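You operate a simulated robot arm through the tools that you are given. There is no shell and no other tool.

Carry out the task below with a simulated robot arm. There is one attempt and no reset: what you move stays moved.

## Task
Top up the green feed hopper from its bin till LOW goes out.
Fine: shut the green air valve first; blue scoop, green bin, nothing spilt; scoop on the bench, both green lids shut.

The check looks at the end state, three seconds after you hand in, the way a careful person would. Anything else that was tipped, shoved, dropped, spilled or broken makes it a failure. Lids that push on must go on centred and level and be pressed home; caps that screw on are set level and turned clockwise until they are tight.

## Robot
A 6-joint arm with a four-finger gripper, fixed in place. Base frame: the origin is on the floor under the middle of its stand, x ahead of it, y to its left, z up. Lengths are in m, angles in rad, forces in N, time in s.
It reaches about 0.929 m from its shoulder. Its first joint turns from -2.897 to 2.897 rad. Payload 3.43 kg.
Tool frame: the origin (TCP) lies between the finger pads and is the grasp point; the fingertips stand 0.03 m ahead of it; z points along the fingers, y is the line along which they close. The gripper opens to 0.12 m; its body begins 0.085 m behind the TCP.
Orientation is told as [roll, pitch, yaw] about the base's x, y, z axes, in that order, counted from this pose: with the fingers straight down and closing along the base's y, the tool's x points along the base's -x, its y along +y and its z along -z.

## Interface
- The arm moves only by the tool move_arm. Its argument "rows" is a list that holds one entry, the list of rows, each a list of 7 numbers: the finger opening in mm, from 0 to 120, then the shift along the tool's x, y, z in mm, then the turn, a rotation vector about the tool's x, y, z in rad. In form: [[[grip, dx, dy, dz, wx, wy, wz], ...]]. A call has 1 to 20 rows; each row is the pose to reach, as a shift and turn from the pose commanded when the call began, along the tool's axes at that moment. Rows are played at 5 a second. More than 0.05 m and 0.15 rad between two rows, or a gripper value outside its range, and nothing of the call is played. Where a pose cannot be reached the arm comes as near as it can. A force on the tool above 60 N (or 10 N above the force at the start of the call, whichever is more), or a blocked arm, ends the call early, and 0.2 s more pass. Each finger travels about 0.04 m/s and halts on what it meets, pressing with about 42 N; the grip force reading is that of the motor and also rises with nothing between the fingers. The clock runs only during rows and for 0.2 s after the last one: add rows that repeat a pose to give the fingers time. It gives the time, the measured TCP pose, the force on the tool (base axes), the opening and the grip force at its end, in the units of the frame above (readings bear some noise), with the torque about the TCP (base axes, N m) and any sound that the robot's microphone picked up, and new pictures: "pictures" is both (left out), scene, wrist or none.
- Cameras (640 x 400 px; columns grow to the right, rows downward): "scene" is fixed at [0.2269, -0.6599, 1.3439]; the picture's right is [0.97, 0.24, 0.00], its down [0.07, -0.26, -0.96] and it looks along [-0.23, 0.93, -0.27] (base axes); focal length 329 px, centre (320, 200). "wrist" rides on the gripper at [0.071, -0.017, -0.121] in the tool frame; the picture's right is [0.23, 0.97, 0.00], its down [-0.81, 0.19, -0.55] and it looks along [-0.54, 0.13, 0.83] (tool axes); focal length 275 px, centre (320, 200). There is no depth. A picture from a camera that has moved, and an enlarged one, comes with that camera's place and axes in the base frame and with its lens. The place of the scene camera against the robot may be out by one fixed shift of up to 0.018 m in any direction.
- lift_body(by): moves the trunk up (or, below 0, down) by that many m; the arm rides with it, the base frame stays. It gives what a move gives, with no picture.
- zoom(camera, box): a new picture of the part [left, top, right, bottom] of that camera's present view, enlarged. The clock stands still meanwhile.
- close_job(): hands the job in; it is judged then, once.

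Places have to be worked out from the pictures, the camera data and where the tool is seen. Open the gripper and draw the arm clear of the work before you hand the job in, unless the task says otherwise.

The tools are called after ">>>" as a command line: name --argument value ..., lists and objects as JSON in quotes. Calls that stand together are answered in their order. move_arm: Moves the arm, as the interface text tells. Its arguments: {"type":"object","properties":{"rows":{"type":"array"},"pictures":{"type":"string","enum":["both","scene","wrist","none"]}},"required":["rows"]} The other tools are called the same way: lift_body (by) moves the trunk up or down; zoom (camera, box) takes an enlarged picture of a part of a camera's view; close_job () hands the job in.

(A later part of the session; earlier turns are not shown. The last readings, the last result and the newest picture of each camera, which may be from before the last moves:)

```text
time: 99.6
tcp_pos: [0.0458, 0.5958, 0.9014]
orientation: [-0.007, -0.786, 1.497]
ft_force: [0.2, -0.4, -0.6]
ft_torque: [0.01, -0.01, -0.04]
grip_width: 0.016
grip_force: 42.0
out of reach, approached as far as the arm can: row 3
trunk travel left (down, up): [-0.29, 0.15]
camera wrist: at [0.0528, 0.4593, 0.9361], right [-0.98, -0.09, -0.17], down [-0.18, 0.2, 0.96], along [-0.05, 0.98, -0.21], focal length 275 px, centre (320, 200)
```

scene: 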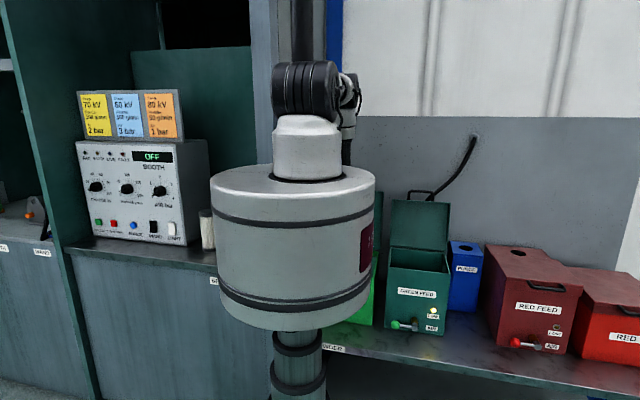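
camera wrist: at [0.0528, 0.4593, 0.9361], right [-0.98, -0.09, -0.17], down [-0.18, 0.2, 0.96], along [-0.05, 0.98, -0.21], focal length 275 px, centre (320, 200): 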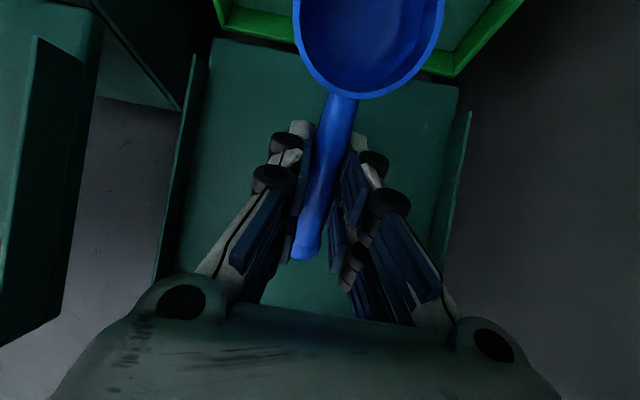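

45° nose-down reached. I'll lower in stages; first to just above the powder to see the surface relative to the bowl.

>>> move_arm --rows '[[[0, 18, 0, 18, 0, 0, 0], [0, 36, 0, 36, 0, 0, 0], [0, 52, 0, 52, 0, 0, 0], [0, 52, 0, 52, 0, 0, 0]]]' --pictures "wrist"

>>> zoom --camera "wrist" --box '[200, 0, 540, 140]'

```text
time: 100.6
tcp_pos: [0.0424, 0.5963, 0.8264]
orientation: [-0.005, -0.785, 1.498]
ft_force: [0.0, 0.0, -0.9]
ft_torque: [0.03, -0.03, 0.02]
grip_width: 0.0158
grip_force: 41.4
trunk travel left (down, up): [-0.29, 0.15]
camera wrist: at [0.0493, 0.4584, 0.8619], right [-0.98, -0.09, -0.17], down [-0.18, 0.2, 0.96], along [-0.05, 0.98, -0.21], focal length 275 px, centre (320, 200)
```

wrist: 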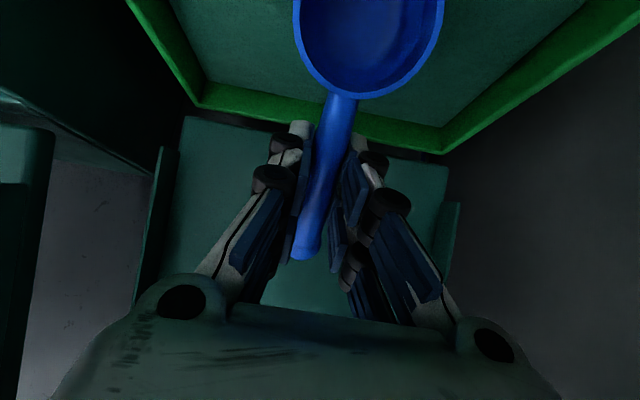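

```text
1.88 times, centred on (370, 70) of wrist
camera zoom: at [0.0493, 0.4584, 0.8619], right [-0.98, -0.09, -0.17], down [-0.18, 0.2, 0.96], along [-0.05, 0.98, -0.21], focal length 518 px, centre (226, 445)
```

zoom: 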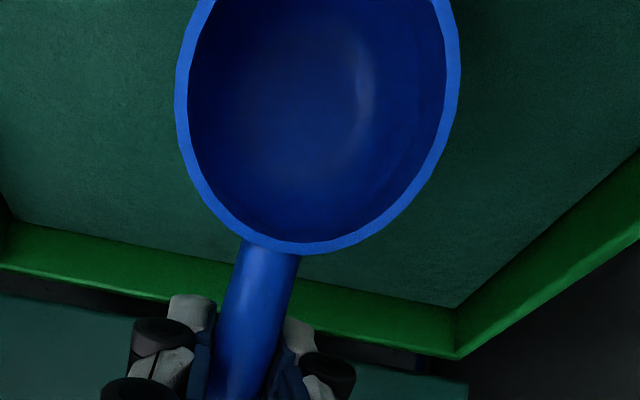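

From here I can measure: powder surface z≈0.745, rim z≈0.762; the bowl's nose is ~6 mm above the powder. I'll push the bowl in about 45 mm and watch the force.

>>> move_arm --rows '[[[0, 8, 0, 8, 0, 0, 0], [0, 16, 0, 16, 0, 0, 0], [0, 24, 0, 24, 0, 0, 0], [0, 32, 0, 32, 0, 0, 0], [0, 32, 0, 32, 0, 0, 0]]]' --pictures "wrist"

>>> zoom --camera "wrist" --box '[200, 0, 540, 140]'

```text
time: 101.8
tcp_pos: [0.0452, 0.5949, 0.7804]
orientation: [-0.007, -0.783, 1.498]
ft_force: [0.7, 1.1, -1.6]
ft_torque: [0.06, -0.02, -0.02]
grip_width: 0.0161
grip_force: 42.1
trunk travel left (down, up): [-0.29, 0.15]
camera wrist: at [0.0515, 0.4588, 0.8159], right [-0.98, -0.09, -0.17], down [-0.18, 0.2, 0.96], along [-0.05, 0.98, -0.21], focal length 275 px, centre (320, 200)
```

wrist: 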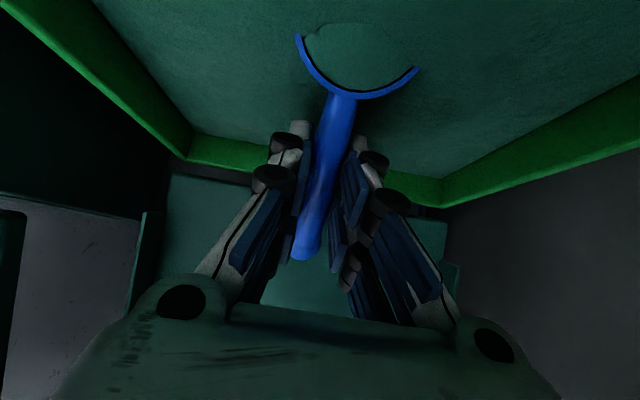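

```text
1.88 times, centred on (370, 70) of wrist
camera zoom: at [0.0515, 0.4588, 0.8159], right [-0.98, -0.09, -0.17], down [-0.18, 0.2, 0.96], along [-0.05, 0.98, -0.21], focal length 518 px, centre (226, 445)
```

zoom: 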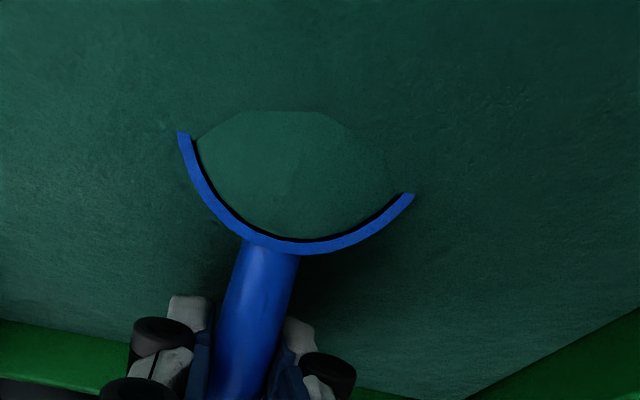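

The powder behaves as a fill surface and the bowl is filling, with almost no force. Now I'll draw the bowl toward the robot while levelling from 45° to 20°.

>>> move_arm --rows '[[[0, 6.6, 0, 1.2, 0, 0.0873, 0], [0, 13.4, 0, 1.6, 0, 0.1745, 0], [0, 19.5, 0, 0.4, 0, 0.2618, 0], [0, 25.5, 0, -1.5, 0, 0.3491, 0], [0, 29.2, 0, -3.6, 0, 0.4363, 0]]]' --pictures "wrist"

>>> zoom --camera "wrist" --box '[200, 0, 540, 140]'

```text
time: 103.0
tcp_pos: [0.0461, 0.5733, 0.7655]
orientation: [-0.011, -0.376, 1.497]
ft_force: [-0.9, -0.3, -1.1]
ft_torque: [0.08, 0.01, 0.02]
grip_width: 0.0159
grip_force: 42.3
trunk travel left (down, up): [-0.29, 0.15]
camera wrist: at [0.0537, 0.4614, 0.8512], right [-0.99, -0.14, -0.09], down [-0.16, 0.57, 0.81], along [-0.06, 0.81, -0.58], focal length 275 px, centre (320, 200)
```

wrist: 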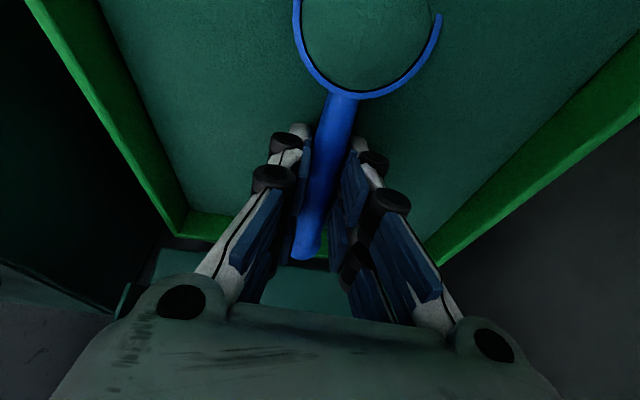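

```text
1.88 times, centred on (370, 70) of wrist
camera zoom: at [0.0537, 0.4614, 0.8512], right [-0.99, -0.14, -0.09], down [-0.16, 0.57, 0.81], along [-0.06, 0.81, -0.58], focal length 518 px, centre (226, 445)
```

zoom: 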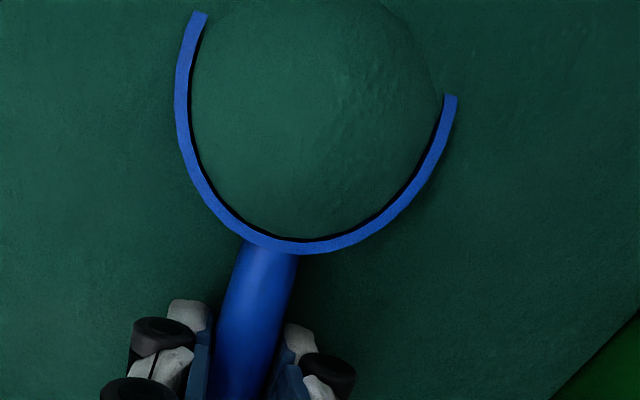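

The bowl is filling with a heap. I'll continue levelling while lifting it out of the powder.

>>> move_arm --rows '[[[0, -2.8, 0, -6.1, 0, 0.0873, 0], [0, -9, 0, -18.1, 0, 0.1745, 0], [0, -16.5, 0, -35, 0, 0.2618, 0], [0, -23.3, 0, -51.9, 0, 0.3491, 0], [0, -25.7, 0, -73.2, 0, 0.4014, 0], [0, -36.1, 0, -101.5, 0, 0.4014, 0], [0, -36.1, 0, -101.5, 0, 0.4014, 0]]]' --pictures "wrist"

>>> zoom --camera "wrist" --box '[200, 0, 540, 140]'

```text
time: 104.6
tcp_pos: [0.0432, 0.5689, 0.8722]
orientation: [-0.002, 0.054, 1.493]
ft_force: [0.6, 0.3, -1.3]
ft_torque: [0.05, 0.01, 0.01]
grip_width: 0.0162
grip_force: 41.5
out of reach, approached as far as the arm can: row 1
trunk travel left (down, up): [-0.29, 0.15]
camera wrist: at [0.0548, 0.5035, 0.9965], right [-0.99, -0.16, 0.01], down [-0.13, 0.85, 0.51], along [-0.09, 0.5, -0.86], focal length 275 px, centre (320, 200)
```

wrist: 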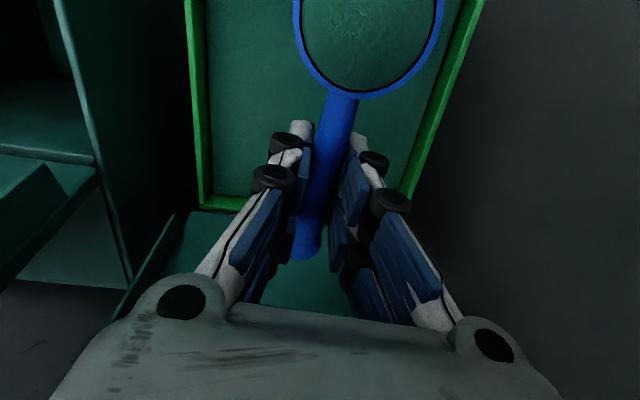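

```text
1.88 times, centred on (370, 70) of wrist
camera zoom: at [0.0548, 0.5035, 0.9965], right [-0.99, -0.16, 0.01], down [-0.13, 0.85, 0.51], along [-0.09, 0.5, -0.86], focal length 518 px, centre (226, 445)
```

zoom: 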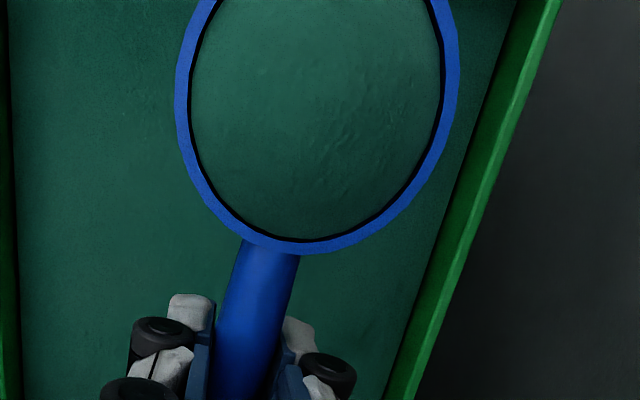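

A full, level scoopful with nothing lost. I'll raise it to z≈0.98 to pass the open lid safely, then swing to over the hopper keeping it level.

>>> move_arm --rows '[[[0, 1.9, 0, -36, 0, 0, 0], [0, 3.8, 0, -72, 0, 0, 0], [0, 5.6, 0, -107.8, 0, 0, 0], [0, 9.4, -28.9, -107.6, -0.0026, 0, 0.0498], [0, 13.1, -57.8, -107.4, -0.0052, 0, 0.0996], [0, 16.9, -86.7, -107.2, -0.0078, 0, 0.1495], [0, 20.6, -115.6, -107, -0.0104, 0, 0.1993], [0, 24.4, -144.6, -106.7, -0.0131, 0, 0.2491], [0, 28.1, -173.5, -106.5, -0.0157, 0, 0.2989], [0, 31.9, -202.4, -106.3, -0.0183, 0, 0.3488], [0, 35.6, -231.3, -106.1, -0.0209, 0, 0.3986], [0, 39.4, -260.2, -105.9, -0.0235, 0, 0.4484], [0, 39.4, -260.2, -105.9, -0.0235, 0, 0.4484]]]' --pictures "both"

>>> zoom --camera "wrist" --box '[200, 0, 540, 140]'

```text
time: 107.4
tcp_pos: [0.2987, 0.5164, 0.9808]
orientation: [-0.003, 0.052, 1.045]
ft_force: [0.6, -1.0, -1.2]
ft_torque: [0.04, -0.02, -0.06]
grip_width: 0.016
grip_force: 42.7
trunk travel left (down, up): [-0.29, 0.15]
camera wrist: at [0.2807, 0.4523, 1.1045], right [-0.96, 0.29, 0.01], down [0.25, 0.82, 0.51], along [0.14, 0.49, -0.86], focal length 275 px, centre (320, 200)
```

scene: 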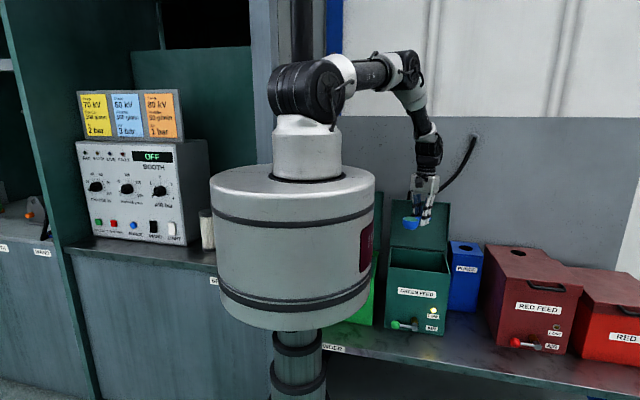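
wrist: 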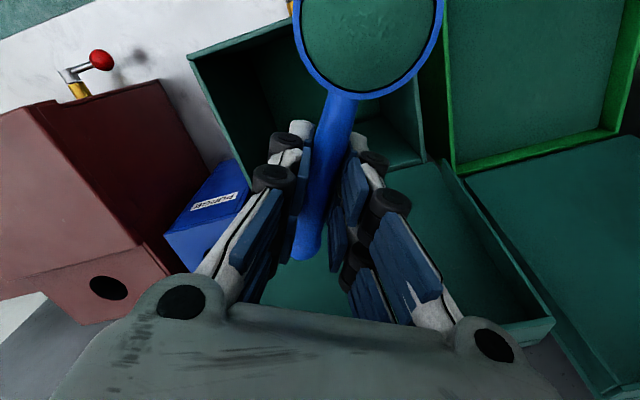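

```text
1.88 times, centred on (370, 70) of wrist
camera zoom: at [0.2807, 0.4523, 1.1045], right [-0.96, 0.29, 0.01], down [0.25, 0.82, 0.51], along [0.14, 0.49, -0.86], focal length 518 px, centre (226, 445)
```

zoom: 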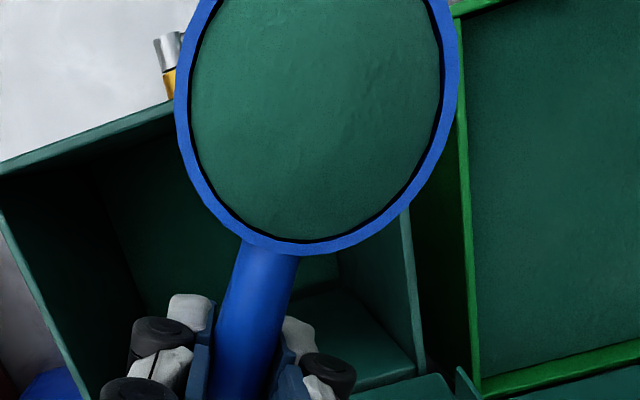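

Still brim-full, now over the hopper, arm plane aligned (yaw = azimuth 60°). I'll move outward and tip the nose down to 75° with the bowl kept inside the opening.

>>> move_arm --rows '[[[0, -13.7, 0, 5.1, 0, -0.122, 0], [0, -25.9, 0, 9.5, 0, -0.244, 0], [0, -38.4, 0, 18.8, 0, -0.3665, 0], [0, -44.9, 0, 28.5, 0, -0.4887, 0], [0, -45.5, 0, 38.5, 0, -0.6109, 0], [0, -46, 0, 48.5, 0, -0.733, 0], [0, -46.5, 0, 58.4, 0, -0.8552, 0], [0, -47, 0, 68.4, 0, -0.9774, 0], [0, -45.3, 0, 73.5, 0, -1.0996, 0], [0, -42.6, 0, 78.7, 0, -1.2217, 0], [0, -37.8, 0, 83.9, 0, -1.3614, 0], [0, -37.8, 0, 83.9, 0, -1.3614, 0]]]' --pictures "both"

>>> zoom --camera "wrist" --box '[200, 0, 540, 140]'

>>> zoom --camera "scene" --box '[360, 170, 500, 350]'

```text
time: 110.0
tcp_pos: [0.3156, 0.546, 0.8932]
orientation: [-0.012, -1.31, 1.058]
ft_force: [0.2, 0.7, -1.5]
ft_torque: [-0.01, 0.0, 0.04]
grip_width: 0.0162
grip_force: 42.2
out of reach, approached as far as the arm can: row 4
trunk travel left (down, up): [-0.29, 0.15]
camera wrist: at [0.2628, 0.4209, 0.856], right [-0.87, 0.44, -0.23], down [-0.33, -0.18, 0.93], along [0.36, 0.88, 0.31], focal length 275 px, centre (320, 200)
```

scene: 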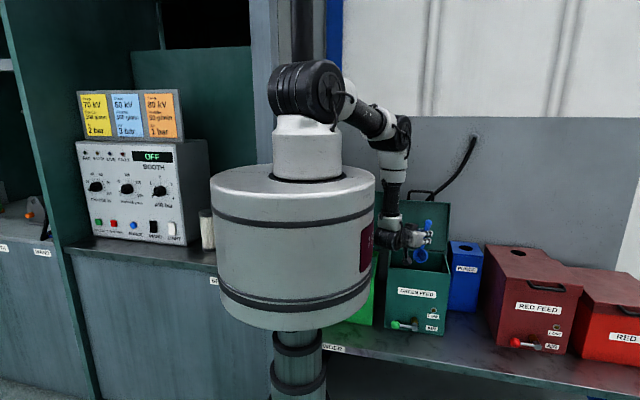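
wrist: 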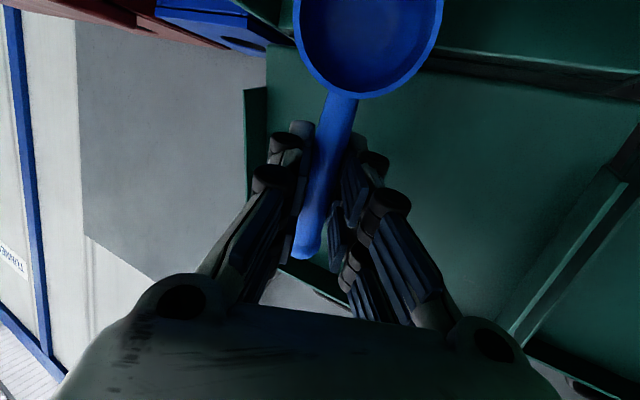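

```text
1.88 times, centred on (370, 70) of wrist
camera zoom: at [0.2628, 0.4209, 0.856], right [-0.87, 0.44, -0.23], down [-0.33, -0.18, 0.93], along [0.36, 0.88, 0.31], focal length 518 px, centre (226, 445)
```

zoom: 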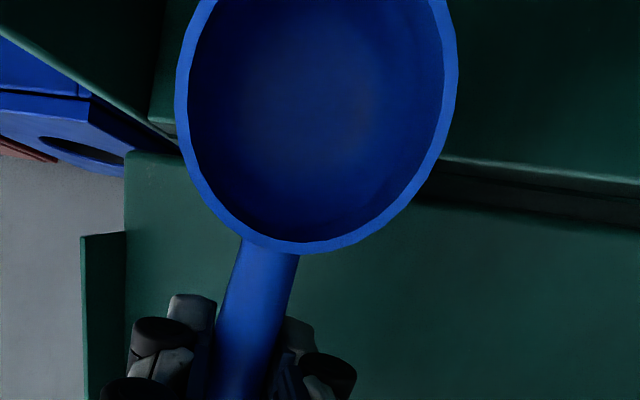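

```text
2.22 times, centred on (430, 260) of scene
camera zoom: at [0.2269, -0.6599, 1.3439], right [0.97, 0.24, 0.0], down [0.07, -0.26, -0.96], along [-0.23, 0.93, -0.27], focal length 730 px, centre (76, 67)
```

zoom: 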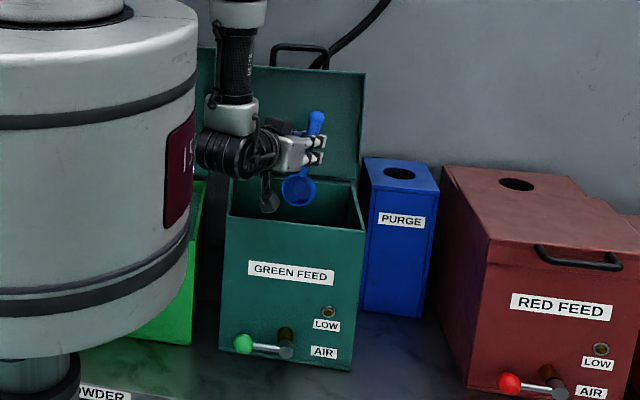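

The bowl emptied into the hopper and the LOW lamp appears to be out. Let me verify closely, and check for spills.

>>> zoom --camera "scene" --box '[400, 285, 460, 345]'

>>> zoom --camera "scene" --box '[320, 280, 540, 400]'

>>> zoom --camera "scene" --box '[390, 210, 460, 280]'

```text
6.67 times, centred on (430, 315) of scene
camera zoom: at [0.2269, -0.6599, 1.3439], right [0.97, 0.24, 0.0], down [0.07, -0.26, -0.96], along [-0.23, 0.93, -0.27], focal length 2191 px, centre (-413, -567)
```

zoom: 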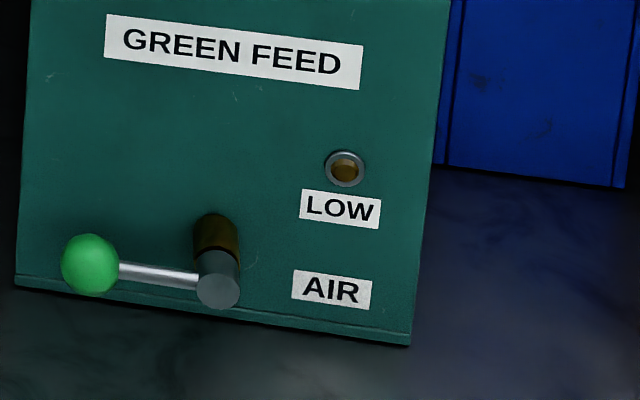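

```text
2.91 times, centred on (430, 340) of scene
camera zoom: at [0.2269, -0.6599, 1.3439], right [0.97, 0.24, 0.0], down [0.07, -0.26, -0.96], along [-0.23, 0.93, -0.27], focal length 956 px, centre (0, -207)
```

zoom: 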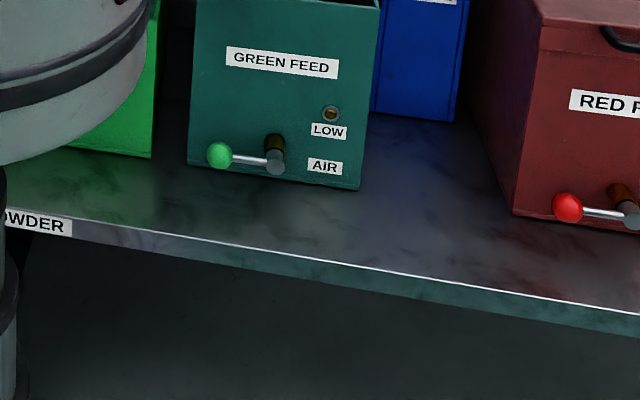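

```text
5.71 times, centred on (425, 245) of scene
camera zoom: at [0.2269, -0.6599, 1.3439], right [0.97, 0.24, 0.0], down [0.07, -0.26, -0.96], along [-0.23, 0.93, -0.27], focal length 1878 px, centre (-280, -57)
```

zoom: 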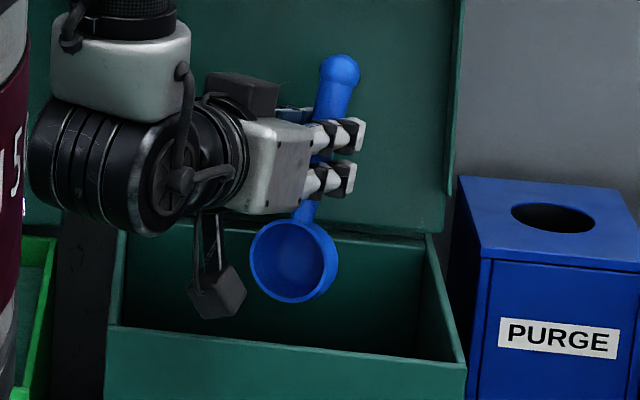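

LOW is out and the bench is clean. To be sure no residue falls later, I'll raise a little and tip to ~88° before returning level.

>>> move_arm --rows '[[[0, -17, 0, -4.5, 0, 0, 0], [0, -33.8, 0, -9, 0, -0.113, 0], [0, -33.8, 0, -9, 0, -0.226, 0], [0, -33.8, 0, -9, 0, -0.226, 0], [0, -33.8, 0, -9, 0, -0.226, 0]]]' --pictures "wrist"

>>> zoom --camera "wrist" --box '[200, 0, 540, 140]'

>>> zoom --camera "scene" --box '[380, 200, 470, 340]'

```text
time: 111.2
tcp_pos: [0.3149, 0.5453, 0.9288]
orientation: [-0.095, -1.535, 1.141]
ft_force: [0.3, -0.5, -0.4]
ft_torque: [-0.01, 0.03, 0.0]
grip_width: 0.016
grip_force: 41.9
trunk travel left (down, up): [-0.29, 0.15]
camera wrist: at [0.2683, 0.4306, 0.8614], right [-0.85, 0.48, -0.23], down [-0.43, -0.36, 0.83], along [0.32, 0.8, 0.51], focal length 275 px, centre (320, 200)
```

wrist: 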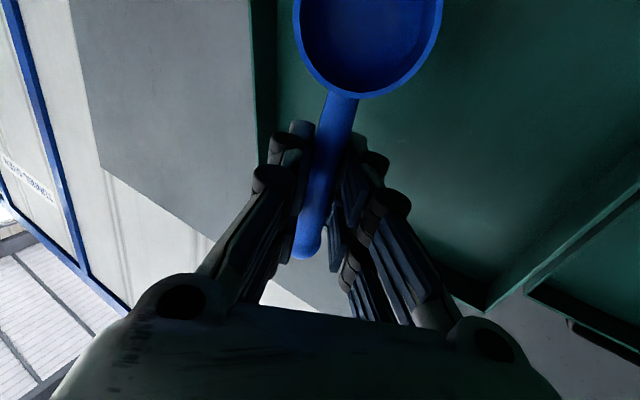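

```text
1.88 times, centred on (370, 70) of wrist
camera zoom: at [0.2683, 0.4306, 0.8614], right [-0.85, 0.48, -0.23], down [-0.43, -0.36, 0.83], along [0.32, 0.8, 0.51], focal length 518 px, centre (226, 445)
```

zoom: 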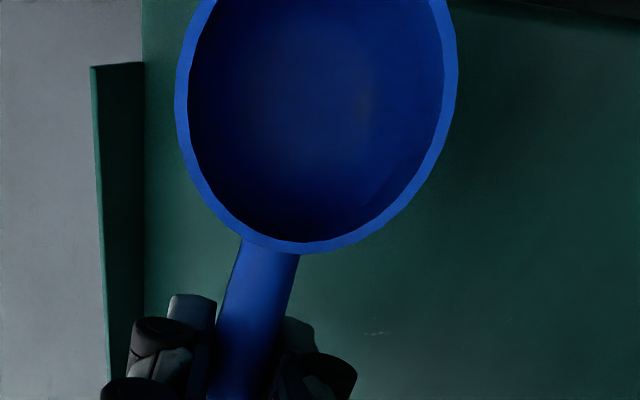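

```text
2.86 times, centred on (425, 270) of scene
camera zoom: at [0.2269, -0.6599, 1.3439], right [0.97, 0.24, 0.0], down [0.07, -0.26, -0.96], along [-0.23, 0.93, -0.27], focal length 939 px, centre (20, 0)
```

zoom: 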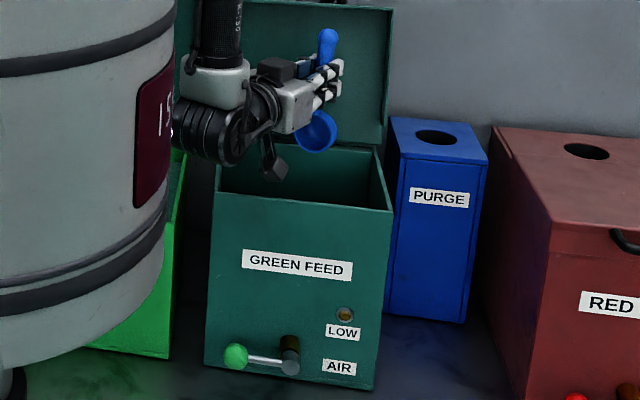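

The bowl is clean and empty and LOW stays out. I'll reverse the tilt back to level, rising to z≈0.985.

>>> move_arm --rows '[[[0, -6, 0, -0.2, 0, 0.122, 0], [0, -11, 0, -0.4, 0, 0.244, 0], [0, -16, 0, -0.6, 0, 0.3665, 0], [0, -21, 0, -0.7, 0, 0.4887, 0], [0, -26, 0, -0.9, 0, 0.6109, 0], [0, -31, 0, -1.1, 0, 0.733, 0], [0, -36, 0, -1.3, 0, 0.8552, 0], [0, -40.9, 0, -3.4, 0, 0.9774, 0], [0, -45.7, 0, -9.6, 0, 1.0996, 0], [0, -50.4, 0, -16.8, 0, 1.2217, 0], [0, -55.2, 0, -23.9, 0, 1.3439, 0], [0, -54.9, 0, -31.9, 0, 1.466, 0], [0, -54.8, 0, -34.9, 0, 1.536, 0], [0, -54.8, 0, -34.9, 0, 1.536, 0]]]' --pictures "both"

```text
time: 114.2
tcp_pos: [0.2983, 0.5171, 0.9852]
orientation: [-0.002, 0.002, 1.045]
ft_force: [-0.1, -0.3, -0.8]
ft_torque: [0.02, -0.01, 0.01]
grip_width: 0.016
grip_force: 42.0
out of reach, approached as far as the arm can: row 9
trunk travel left (down, up): [-0.29, 0.15]
camera wrist: at [0.2785, 0.4472, 1.1055], right [-0.96, 0.29, 0.0], down [0.24, 0.8, 0.55], along [0.16, 0.53, -0.83], focal length 275 px, centre (320, 200)
```

scene: 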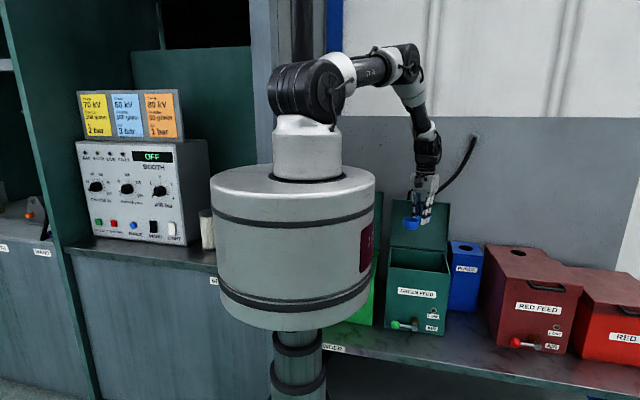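
wrist: 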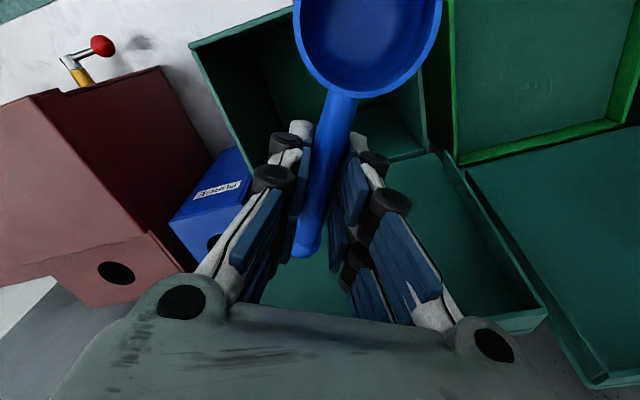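

Level again, empty scoop. Now I'll take it back toward its place on the bench: swing to above (0.456, 0.361) turning yaw to 180°.

>>> move_arm --rows '[[[0, 3.7, -14.3, -1, 0, 0, -0.14], [0, 7.4, -28.6, -2, 0, 0, -0.28], [0, 11.2, -43, -3, 0, 0, -0.42], [0, 14.9, -57.3, -4, 0, 0, -0.56], [0, 18.6, -71.6, -5, 0, 0, -0.7], [0, 22.3, -85.9, -6, 0, 0, -0.84], [0, 26, -100.2, -7, 0, 0, -0.98], [0, 29.8, -114.6, -8, 0, 0, -1.12], [0, 33.5, -128.9, -9, 0, 0, -1.26], [0, 37.2, -143.2, -10, 0, 0, -1.4], [0, 40.9, -157.5, -11, 0, 0, -1.54], [0, 44.6, -171.8, -12, 0, 0, -1.68], [0, 48.4, -186.2, -13, 0, 0, -1.82], [0, 52.1, -200.5, -14, 0, 0, -1.96], [0, 55.8, -214.8, -15, 0, 0, -2.0966], [0, 55.8, -214.8, -15, 0, 0, -2.0966]]]' --pictures "none"

>>> lift_body --by -0.25

>>> move_arm --rows '[[[0, 0, 0, 0, 0, 0, 0]]]' --pictures "both"

```text
time: 117.6
tcp_pos: [0.4596, 0.364, 1.0008]
orientation: [0.0, 0.003, -3.14]
ft_force: [0.4, 0.0, -0.4]
ft_torque: [-0.02, 0.05, -0.06]
grip_width: 0.0159
grip_force: 42.5
trunk travel left (down, up): [-0.29, 0.15]
```

```text
time: 120.2
tcp_pos: [0.4586, 0.3628, 0.7508]
orientation: [0.001, 0.002, -3.141]
ft_force: [-0.2, -0.4, -1.4]
ft_torque: [0.01, 0.06, 0.01]
grip_width: 0.0158
grip_force: 41.6
trunk travel left (down, up): [-0.04, 0.4]
```

```text
time: 120.6
tcp_pos: [0.459, 0.3633, 0.7502]
orientation: [0.001, 0.002, -3.142]
ft_force: [0.5, 0.7, -1.4]
ft_torque: [0.0, 0.07, 0.01]
grip_width: 0.0158
grip_force: 42.3
trunk travel left (down, up): [-0.04, 0.4]
camera wrist: at [0.5302, 0.3811, 0.8713], right [0.23, -0.97, 0.0], down [-0.81, -0.19, 0.55], along [-0.54, -0.13, -0.83], focal length 275 px, centre (320, 200)
```

scene: 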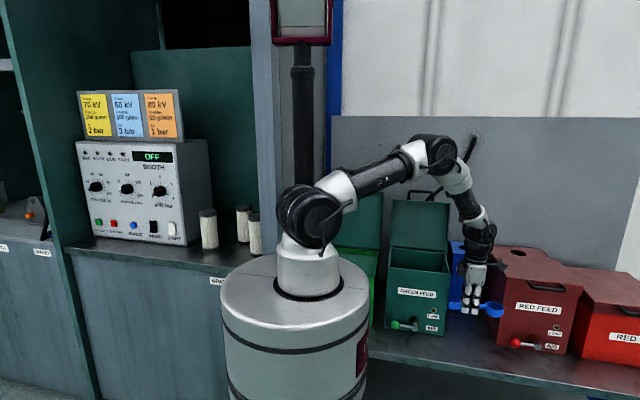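
wrist: 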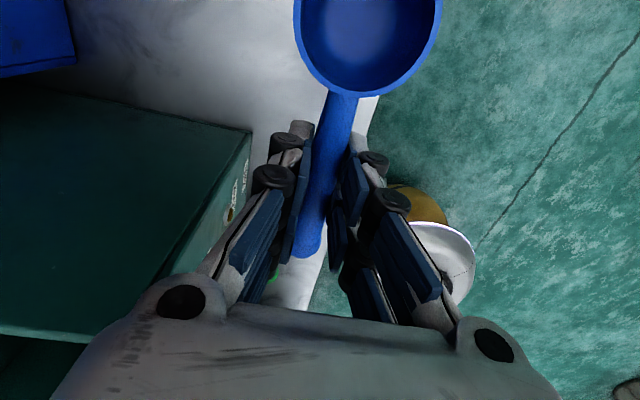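

I'll lower the scoop to just above the bench (z≈0.597), then ease it down to contact.

>>> move_arm --rows '[[[0, -1, -1, 40, 0, 0, 0], [0, -2, -1, 80, 0, 0, 0], [0, -3, -1, 115, 0, 0, 0], [0, -3, -1, 140, 0, 0, 0], [0, -3, -1, 153, 0, 0, 0], [0, -3, -1, 153, 0, 0, 0]]]' --pictures "none"

>>> move_arm --rows '[[[0, 0, 0, 3, 0, 0, 0], [0, 0, 0, 6, 0, 0, 0], [0, 0, 0, 6, 0, 0, 0]]]' --pictures "both"

>>> zoom --camera "scene" --box '[420, 280, 520, 380]'

```text
time: 122.0
tcp_pos: [0.4563, 0.364, 0.5969]
orientation: [0.002, 0.005, -3.142]
ft_force: [-0.3, -0.4, -0.4]
ft_torque: [-0.01, 0.06, 0.02]
grip_width: 0.0158
grip_force: 41.7
trunk travel left (down, up): [-0.04, 0.4]
```

```text
time: 122.8
tcp_pos: [0.4567, 0.3639, 0.5909]
orientation: [0.001, 0.002, -3.141]
ft_force: [-0.8, 0.5, -1.0]
ft_torque: [0.0, 0.02, 0.02]
grip_width: 0.0162
grip_force: 41.8
trunk travel left (down, up): [-0.04, 0.4]
camera wrist: at [0.5279, 0.3818, 0.7122], right [0.23, -0.97, 0.0], down [-0.81, -0.19, 0.55], along [-0.54, -0.13, -0.83], focal length 275 px, centre (320, 200)
```

scene: 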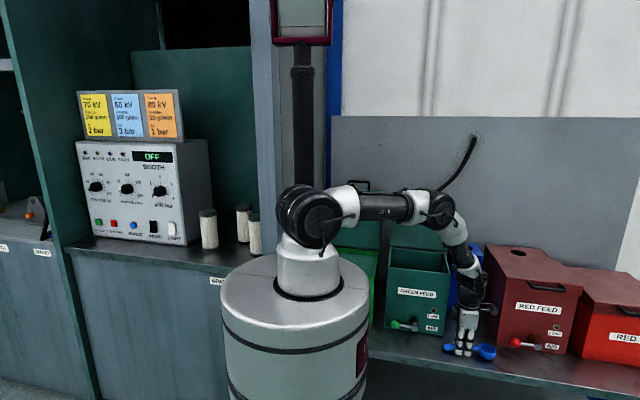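
wrist: 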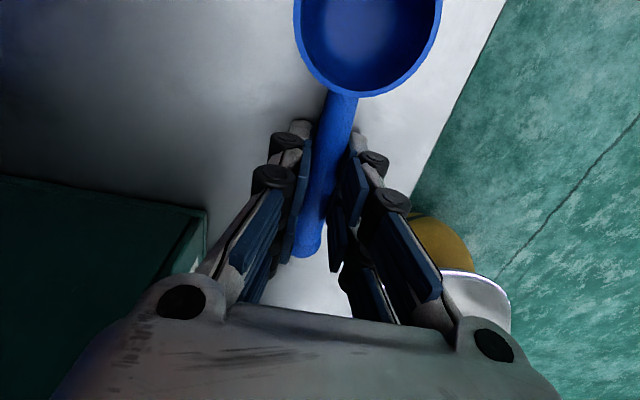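

```text
4.00 times, centred on (470, 330) of scene
camera zoom: at [0.2269, -0.6599, 1.3439], right [0.97, 0.24, 0.0], down [0.07, -0.26, -0.96], along [-0.23, 0.93, -0.27], focal length 1314 px, centre (-280, -320)
```

zoom: 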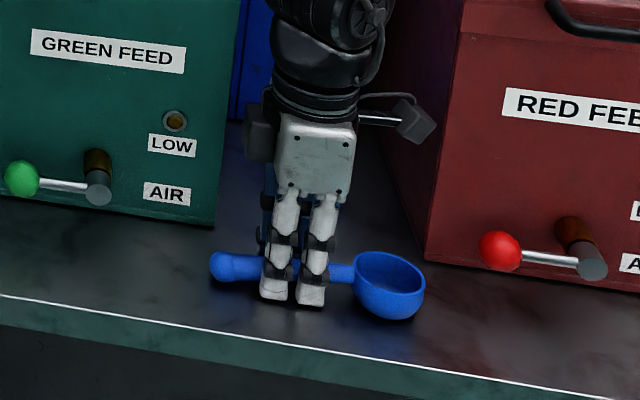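

Not yet touching. I'll step down a few more millimetres watching for contact.

>>> move_arm --rows '[[[0, 0, 0, 1.5, 0, 0, 0], [0, 0, 0, 3, 0, 0, 0], [0, 0, 0, 3, 0, 0, 0]]]' --pictures "none"

>>> move_arm --rows '[[[0, 0, 0, 1.5, 0, 0, 0], [0, 0, 0, 2.5, 0, 0, 0], [0, 0, 0, 2.5, 0, 0, 0]]]' --pictures "none"

```text
time: 123.6
tcp_pos: [0.4551, 0.365, 0.5902]
orientation: [0.001, 0.005, -3.141]
ft_force: [-0.4, -5.8, 19.8]
ft_torque: [-0.03, -0.2, -0.08]
grip_width: 0.0161
grip_force: 42.3
trunk travel left (down, up): [-0.04, 0.4]
```

```text
time: 124.4
tcp_pos: [0.4565, 0.3656, 0.5897]
orientation: [0.0, 0.006, -3.142]
ft_force: [-3.6, -4.8, 36.6]
ft_torque: [-0.07, 0.43, -0.11]
grip_width: 0.0158
grip_force: 41.9
trunk travel left (down, up): [-0.04, 0.4]
```

Contact confirmed. I'll back off ~4 mm to unload, then open the fingers.

>>> move_arm --rows '[[[0, 0, 0, -2, 0, 0, 0], [0, 0, 0, -4, 0, 0, 0], [10, 0, 0, -4, 0, 0, 0], [18, 0, 0, -4, 0, 0, 0], [26, 0, 0, -4, 0, 0, 0], [36, 0, 0, -4, 0, 0, 0], [45, 0, 0, -4, 0, 0, 0], [45, 0, 0, -4, 0, 0, 0]]]' --pictures "both"

>>> zoom --camera "scene" --box '[420, 280, 520, 380]'

```text
time: 126.2
tcp_pos: [0.456, 0.3643, 0.5897]
orientation: [0.004, 0.003, -3.143]
ft_force: [-0.4, -1.2, 3.0]
ft_torque: [0.01, 0.05, 0.03]
grip_width: 0.0443
grip_force: 0.1
trunk travel left (down, up): [-0.04, 0.4]
camera wrist: at [0.5275, 0.3815, 0.7103], right [0.23, -0.97, 0.0], down [-0.81, -0.19, 0.55], along [-0.54, -0.13, -0.83], focal length 275 px, centre (320, 200)
```

scene: 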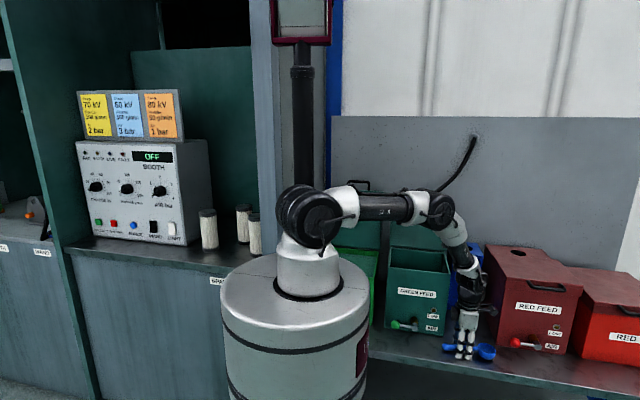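
wrist: 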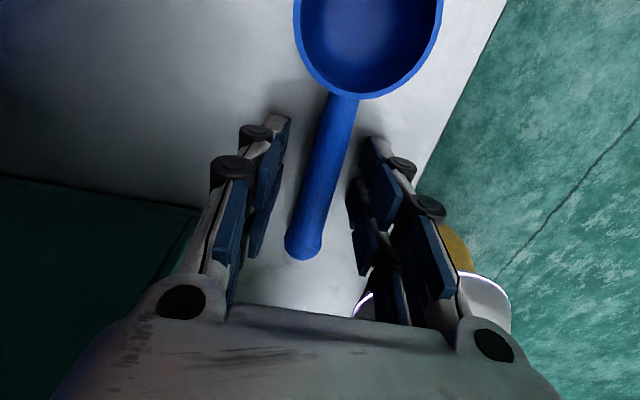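

```text
4.00 times, centred on (470, 330) of scene
camera zoom: at [0.2269, -0.6599, 1.3439], right [0.97, 0.24, 0.0], down [0.07, -0.26, -0.96], along [-0.23, 0.93, -0.27], focal length 1314 px, centre (-280, -320)
```

zoom: 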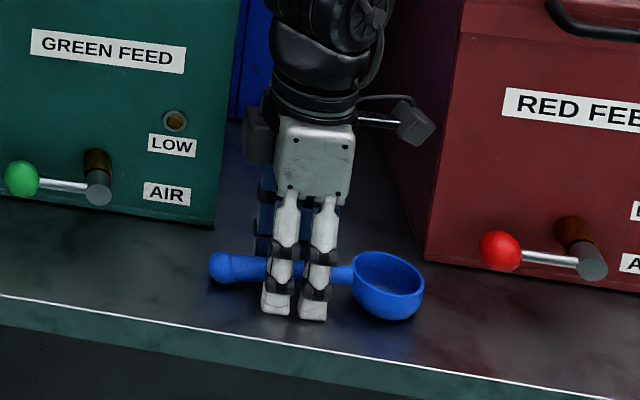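

The scoop rests on the bench, fingers clear of the handle. I'll rise straight up to z≈0.90 and check it stays put.

>>> move_arm --rows '[[[45, 0, 0, -20, 0, 0, 0], [45, 0, 0, -50, 0, 0, 0], [45, 0, 0, -90, 0, 0, 0], [45, 0, 0, -135, 0, 0, 0], [45, 0, 0, -180, 0, 0, 0], [45, 0, 0, -225, 0, 0, 0], [45, 0, 0, -270, 0, 0, 0], [45, 0, 0, -310, 0, 0, 0], [45, 0, 0, -310, 0, 0, 0]]]' --pictures "both"

>>> zoom --camera "scene" --box '[330, 170, 530, 380]'

```text
time: 128.2
tcp_pos: [0.4549, 0.3609, 0.9002]
orientation: [0.002, 0.003, -3.142]
ft_force: [-0.6, -0.8, -0.6]
ft_torque: [-0.01, 0.0, -0.01]
grip_width: 0.0448
grip_force: 0.0
trunk travel left (down, up): [-0.04, 0.4]
camera wrist: at [0.527, 0.3784, 1.0212], right [0.23, -0.97, 0.0], down [-0.81, -0.19, 0.55], along [-0.54, -0.13, -0.83], focal length 275 px, centre (320, 200)
```

scene: 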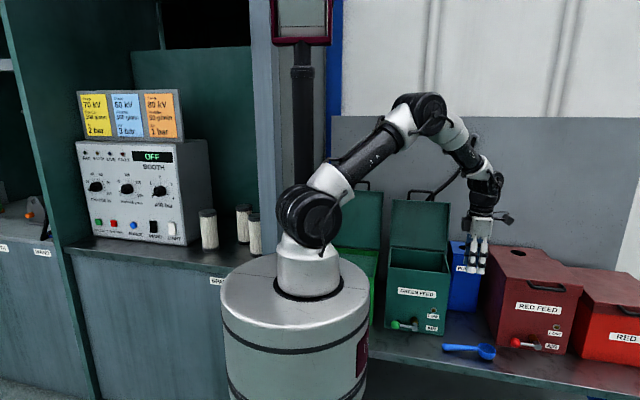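
wrist: 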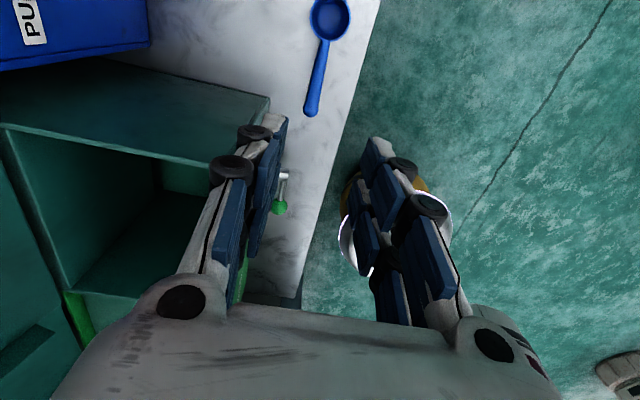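

```text
1.90 times, centred on (430, 275) of scene
camera zoom: at [0.2269, -0.6599, 1.3439], right [0.97, 0.24, 0.0], down [0.07, -0.26, -0.96], along [-0.23, 0.93, -0.27], focal length 626 px, centre (110, 57)
```

zoom: 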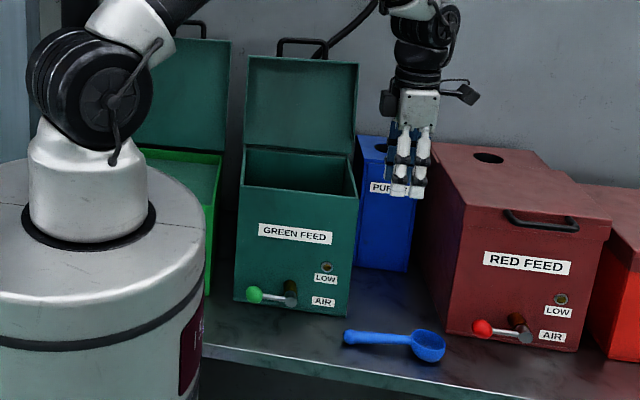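

Scoop is lying safely on the bench. Now the hopper lid: I'll raise the trunk 0.12 m (same posture as when I opened it) and turn the tool back to yaw 0.

>>> lift_body --by 0.12

>>> move_arm --rows '[[[45, 0, 0, 0, 0, 0, 0.145], [45, 0, 0, 0, 0, 0, 0.29], [45, 0, 0, 0, 0, 0, 0.435], [45, 0, 0, 0, 0, 0, 0.58], [45, 0, 0, 0, 0, 0, 0.725], [45, 0, 0, 0, 0, 0, 0.87], [45, 0, 0, 0, 0, 0, 1.015], [45, 0, 0, 0, 0, 0, 1.16], [45, 0, 0, 0, 0, 0, 1.305], [45, 0, 0, 0, 0, 0, 1.45], [45, 0, 0, 0, 0, 0, 1.5708]]]' --pictures "none"

>>> move_arm --rows '[[[45, 0, 0, -5, 0, 0, 0.145], [45, 0, 0, -10, 0, 0, 0.29], [45, 0, 0, -15, 0, 0, 0.435], [45, 0, 0, -20, 0, 0, 0.58], [45, 0, 0, -30, 0, 0, 0.725], [45, 0, 0, -40, 0, 0, 0.87], [45, 0, 0, -50, 0, 0, 1.015], [45, 0, 0, -60, 0, 0, 1.16], [45, 0, 0, -70, 0, 0, 1.305], [45, 0, 0, -80, 0, 0, 1.45], [45, 0, 0, -80, 0, 0, 1.5708], [45, 0, 0, -80, 0, 0, 1.5708]]]' --pictures "both"

```text
time: 129.7
tcp_pos: [0.4558, 0.3602, 1.0199]
orientation: [0.001, 0.003, -3.141]
ft_force: [0.5, 0.0, -0.1]
ft_torque: [-0.01, -0.01, -0.01]
grip_width: 0.0452
grip_force: 0.0
trunk travel left (down, up): [-0.16, 0.28]
```

```text
time: 132.1
tcp_pos: [0.4554, 0.3627, 1.0201]
orientation: [-0.003, 0.003, 1.57]
ft_force: [-0.5, -0.7, 0.1]
ft_torque: [0.03, -0.02, -0.01]
grip_width: 0.0449
grip_force: 0.0
trunk travel left (down, up): [-0.16, 0.28]
```

```text
time: 134.7
tcp_pos: [0.455, 0.3615, 1.1013]
orientation: [0.0, -0.001, -0.002]
ft_force: [0.3, 0.5, 0.5]
ft_torque: [-0.03, 0.0, 0.0]
grip_width: 0.0448
grip_force: 0.0
trunk travel left (down, up): [-0.16, 0.28]
camera wrist: at [0.3841, 0.3451, 1.2211], right [-0.23, 0.97, 0.0], down [0.81, 0.19, 0.55], along [0.54, 0.12, -0.83], focal length 275 px, centre (320, 200)
```

scene: 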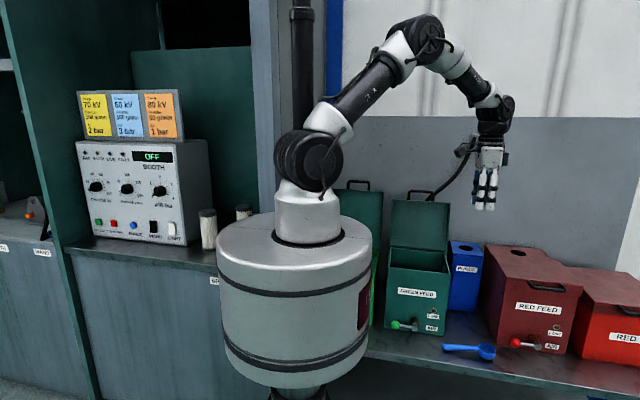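
wrist: 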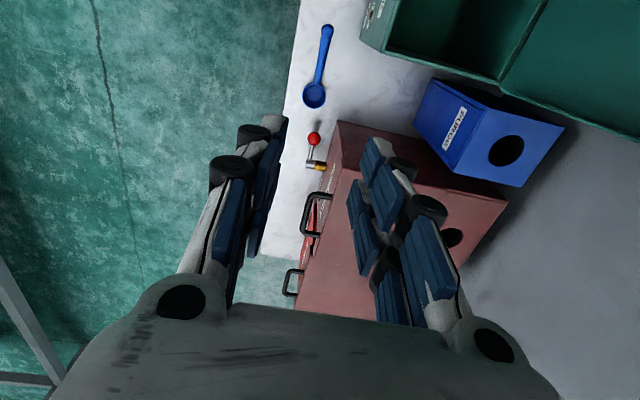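

I'll go to a waypoint in front of and above the lid handle with the fingers tilted 18° toward +y, as when I released it.

>>> move_arm --rows '[[[40, 30, 30, -12, -0.05, 0, 0], [35, 60, 62, -24, -0.11, 0, 0], [30, 90, 98, -36, -0.17, 0, 0], [26, 120, 135, -48, -0.23, 0, 0], [26, 150, 168, -60, -0.28, 0, 0], [26, 159.3, 198.5, -68.7, -0.32, 0, 0], [26, 159.3, 198.5, -68.7, -0.32, 0, 0]]]' --pictures "wrist"

>>> zoom --camera "wrist" --box '[220, 60, 500, 260]'

```text
time: 136.3
tcp_pos: [0.2954, 0.5617, 1.1677]
orientation: [0.317, -0.003, 0.0]
ft_force: [0.0, 0.1, -1.1]
ft_torque: [0.0, 0.02, -0.03]
grip_width: 0.0261
grip_force: 0.1
trunk travel left (down, up): [-0.16, 0.28]
camera wrist: at [0.225, 0.509, 1.2766], right [-0.23, 0.92, 0.3], down [0.81, 0.01, 0.59], along [0.54, 0.38, -0.75], focal length 275 px, centre (320, 200)
```

wrist: 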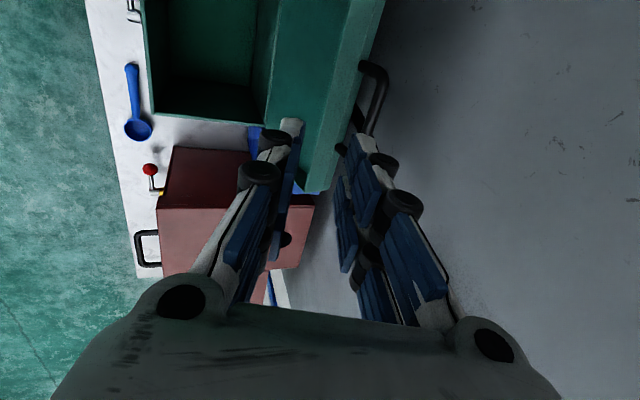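

```text
2.00 times, centred on (360, 160) of wrist
camera zoom: at [0.225, 0.509, 1.2766], right [-0.23, 0.92, 0.3], down [0.81, 0.01, 0.59], along [0.54, 0.38, -0.75], focal length 551 px, centre (240, 280)
```

zoom: 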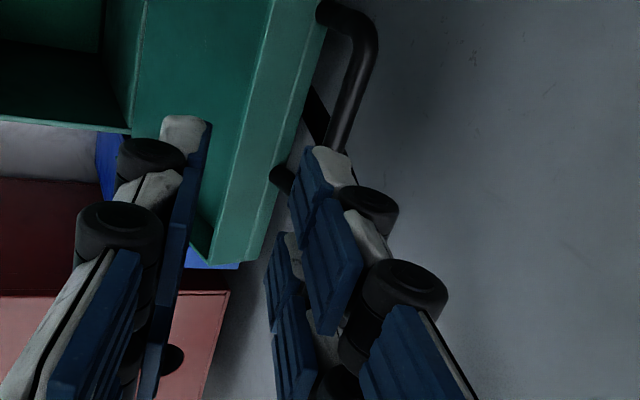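

The bar is where expected (y≈0.656, z≈1.047). I'll line up and slide the open fingers down over it.

>>> move_arm --rows '[[[26, -1.5, 27, 17, 0, 0, 0], [26, -3, 53.5, 33.5, 0, 0, 0], [26, -3, 53.5, 60, 0, 0, 0], [26, -3, 53.5, 85, 0, 0, 0], [26, -3, 53.5, 85, 0, 0, 0]]]' --pictures "wrist"

>>> zoom --camera "wrist" --box '[220, 60, 460, 260]'

```text
time: 137.5
tcp_pos: [0.3001, 0.636, 1.1029]
orientation: [0.317, -0.004, 0.0]
ft_force: [0.1, 0.8, 0.3]
ft_torque: [0.0, 0.0, 0.0]
grip_width: 0.026
grip_force: 0.0
trunk travel left (down, up): [-0.16, 0.28]
camera wrist: at [0.229, 0.5825, 1.2118], right [-0.23, 0.92, 0.3], down [0.81, 0.01, 0.59], along [0.54, 0.38, -0.75], focal length 275 px, centre (320, 200)
```

wrist: 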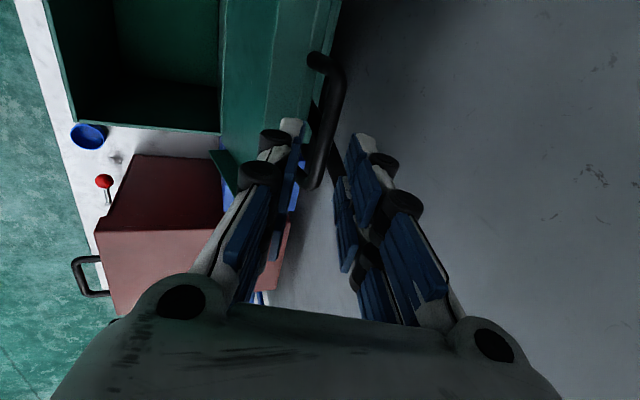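

```text
2.00 times, centred on (340, 160) of wrist
camera zoom: at [0.229, 0.5825, 1.2118], right [-0.23, 0.92, 0.3], down [0.81, 0.01, 0.59], along [0.54, 0.38, -0.75], focal length 551 px, centre (280, 280)
```

zoom: 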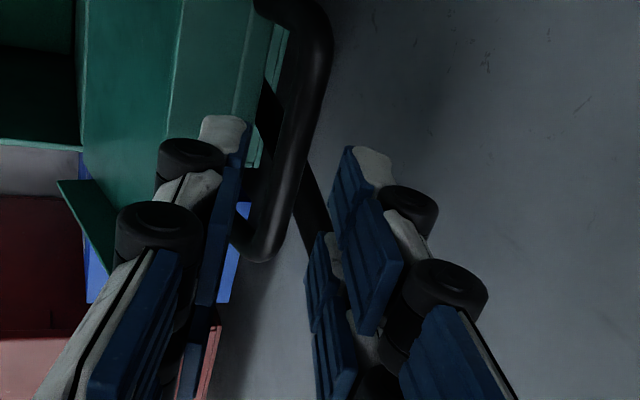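

The bar is between the fingers. Slide down the remaining 47 mm and close.

>>> move_arm --rows '[[[26, 0, 1, 20, 0, 0, 0], [26, 0, 2, 36, 0, 0, 0], [26, 0, 3, 47, 0, 0, 0], [18, 0, 3, 47, 0, 0, 0], [8, 0, 3, 47, 0, 0, 0], [0, 0, 3, 47, 0, 0, 0], [0, 0, 3, 47, 0, 0, 0], [0, 0, 3, 47, 0, 0, 0]]]' --pictures "wrist"

```text
time: 139.3
tcp_pos: [0.2996, 0.6535, 1.059]
orientation: [0.319, -0.002, 0.0]
ft_force: [-2.3, -0.8, 0.1]
ft_torque: [-0.02, 0.41, -1.39]
grip_width: 0.0118
grip_force: 45.1
trunk travel left (down, up): [-0.16, 0.28]
camera wrist: at [0.2272, 0.6007, 1.168], right [-0.23, 0.92, 0.3], down [0.81, 0.01, 0.59], along [0.54, 0.38, -0.75], focal length 275 px, centre (320, 200)
```

wrist: 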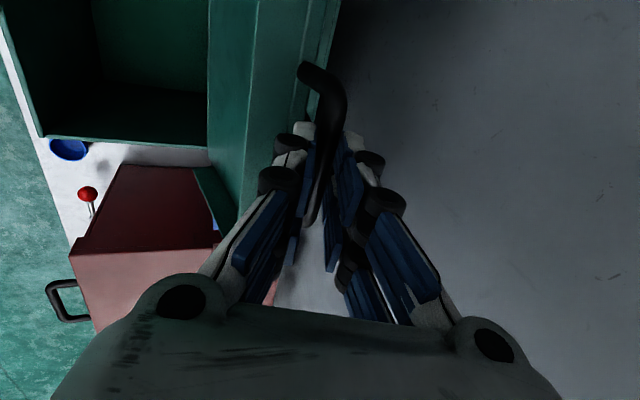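

Gripped the bar again. I'll bring the lid forward from ~102° to 82° while returning the fingers to vertical.

>>> move_arm --rows '[[[0, 0, -9.8, -3.5, 0.04, 0, 0], [0, 0, -19.7, -7, 0.079, 0, 0], [0, 0, -28, -10.5, 0.119, 0, 0], [0, 0, -36.9, -14.2, 0.159, 0, 0], [0, 0, -46, -17, 0.199, 0, 0], [0, 0, -54.7, -19.6, 0.239, 0, 0], [0, 0, -64, -21.5, 0.279, 0, 0], [0, 0, -72.9, -23.2, 0.319, 0, 0], [0, 0, -72.9, -23.2, 0.319, 0, 0]]]' --pictures "none"

```text
time: 141.3
tcp_pos: [0.2988, 0.5773, 1.0591]
orientation: [-0.003, -0.004, 0.001]
ft_force: [-1.2, -0.8, 2.7]
ft_torque: [-0.02, -1.32, 0.14]
grip_width: 0.0116
grip_force: 44.5
trunk travel left (down, up): [-0.16, 0.28]
```

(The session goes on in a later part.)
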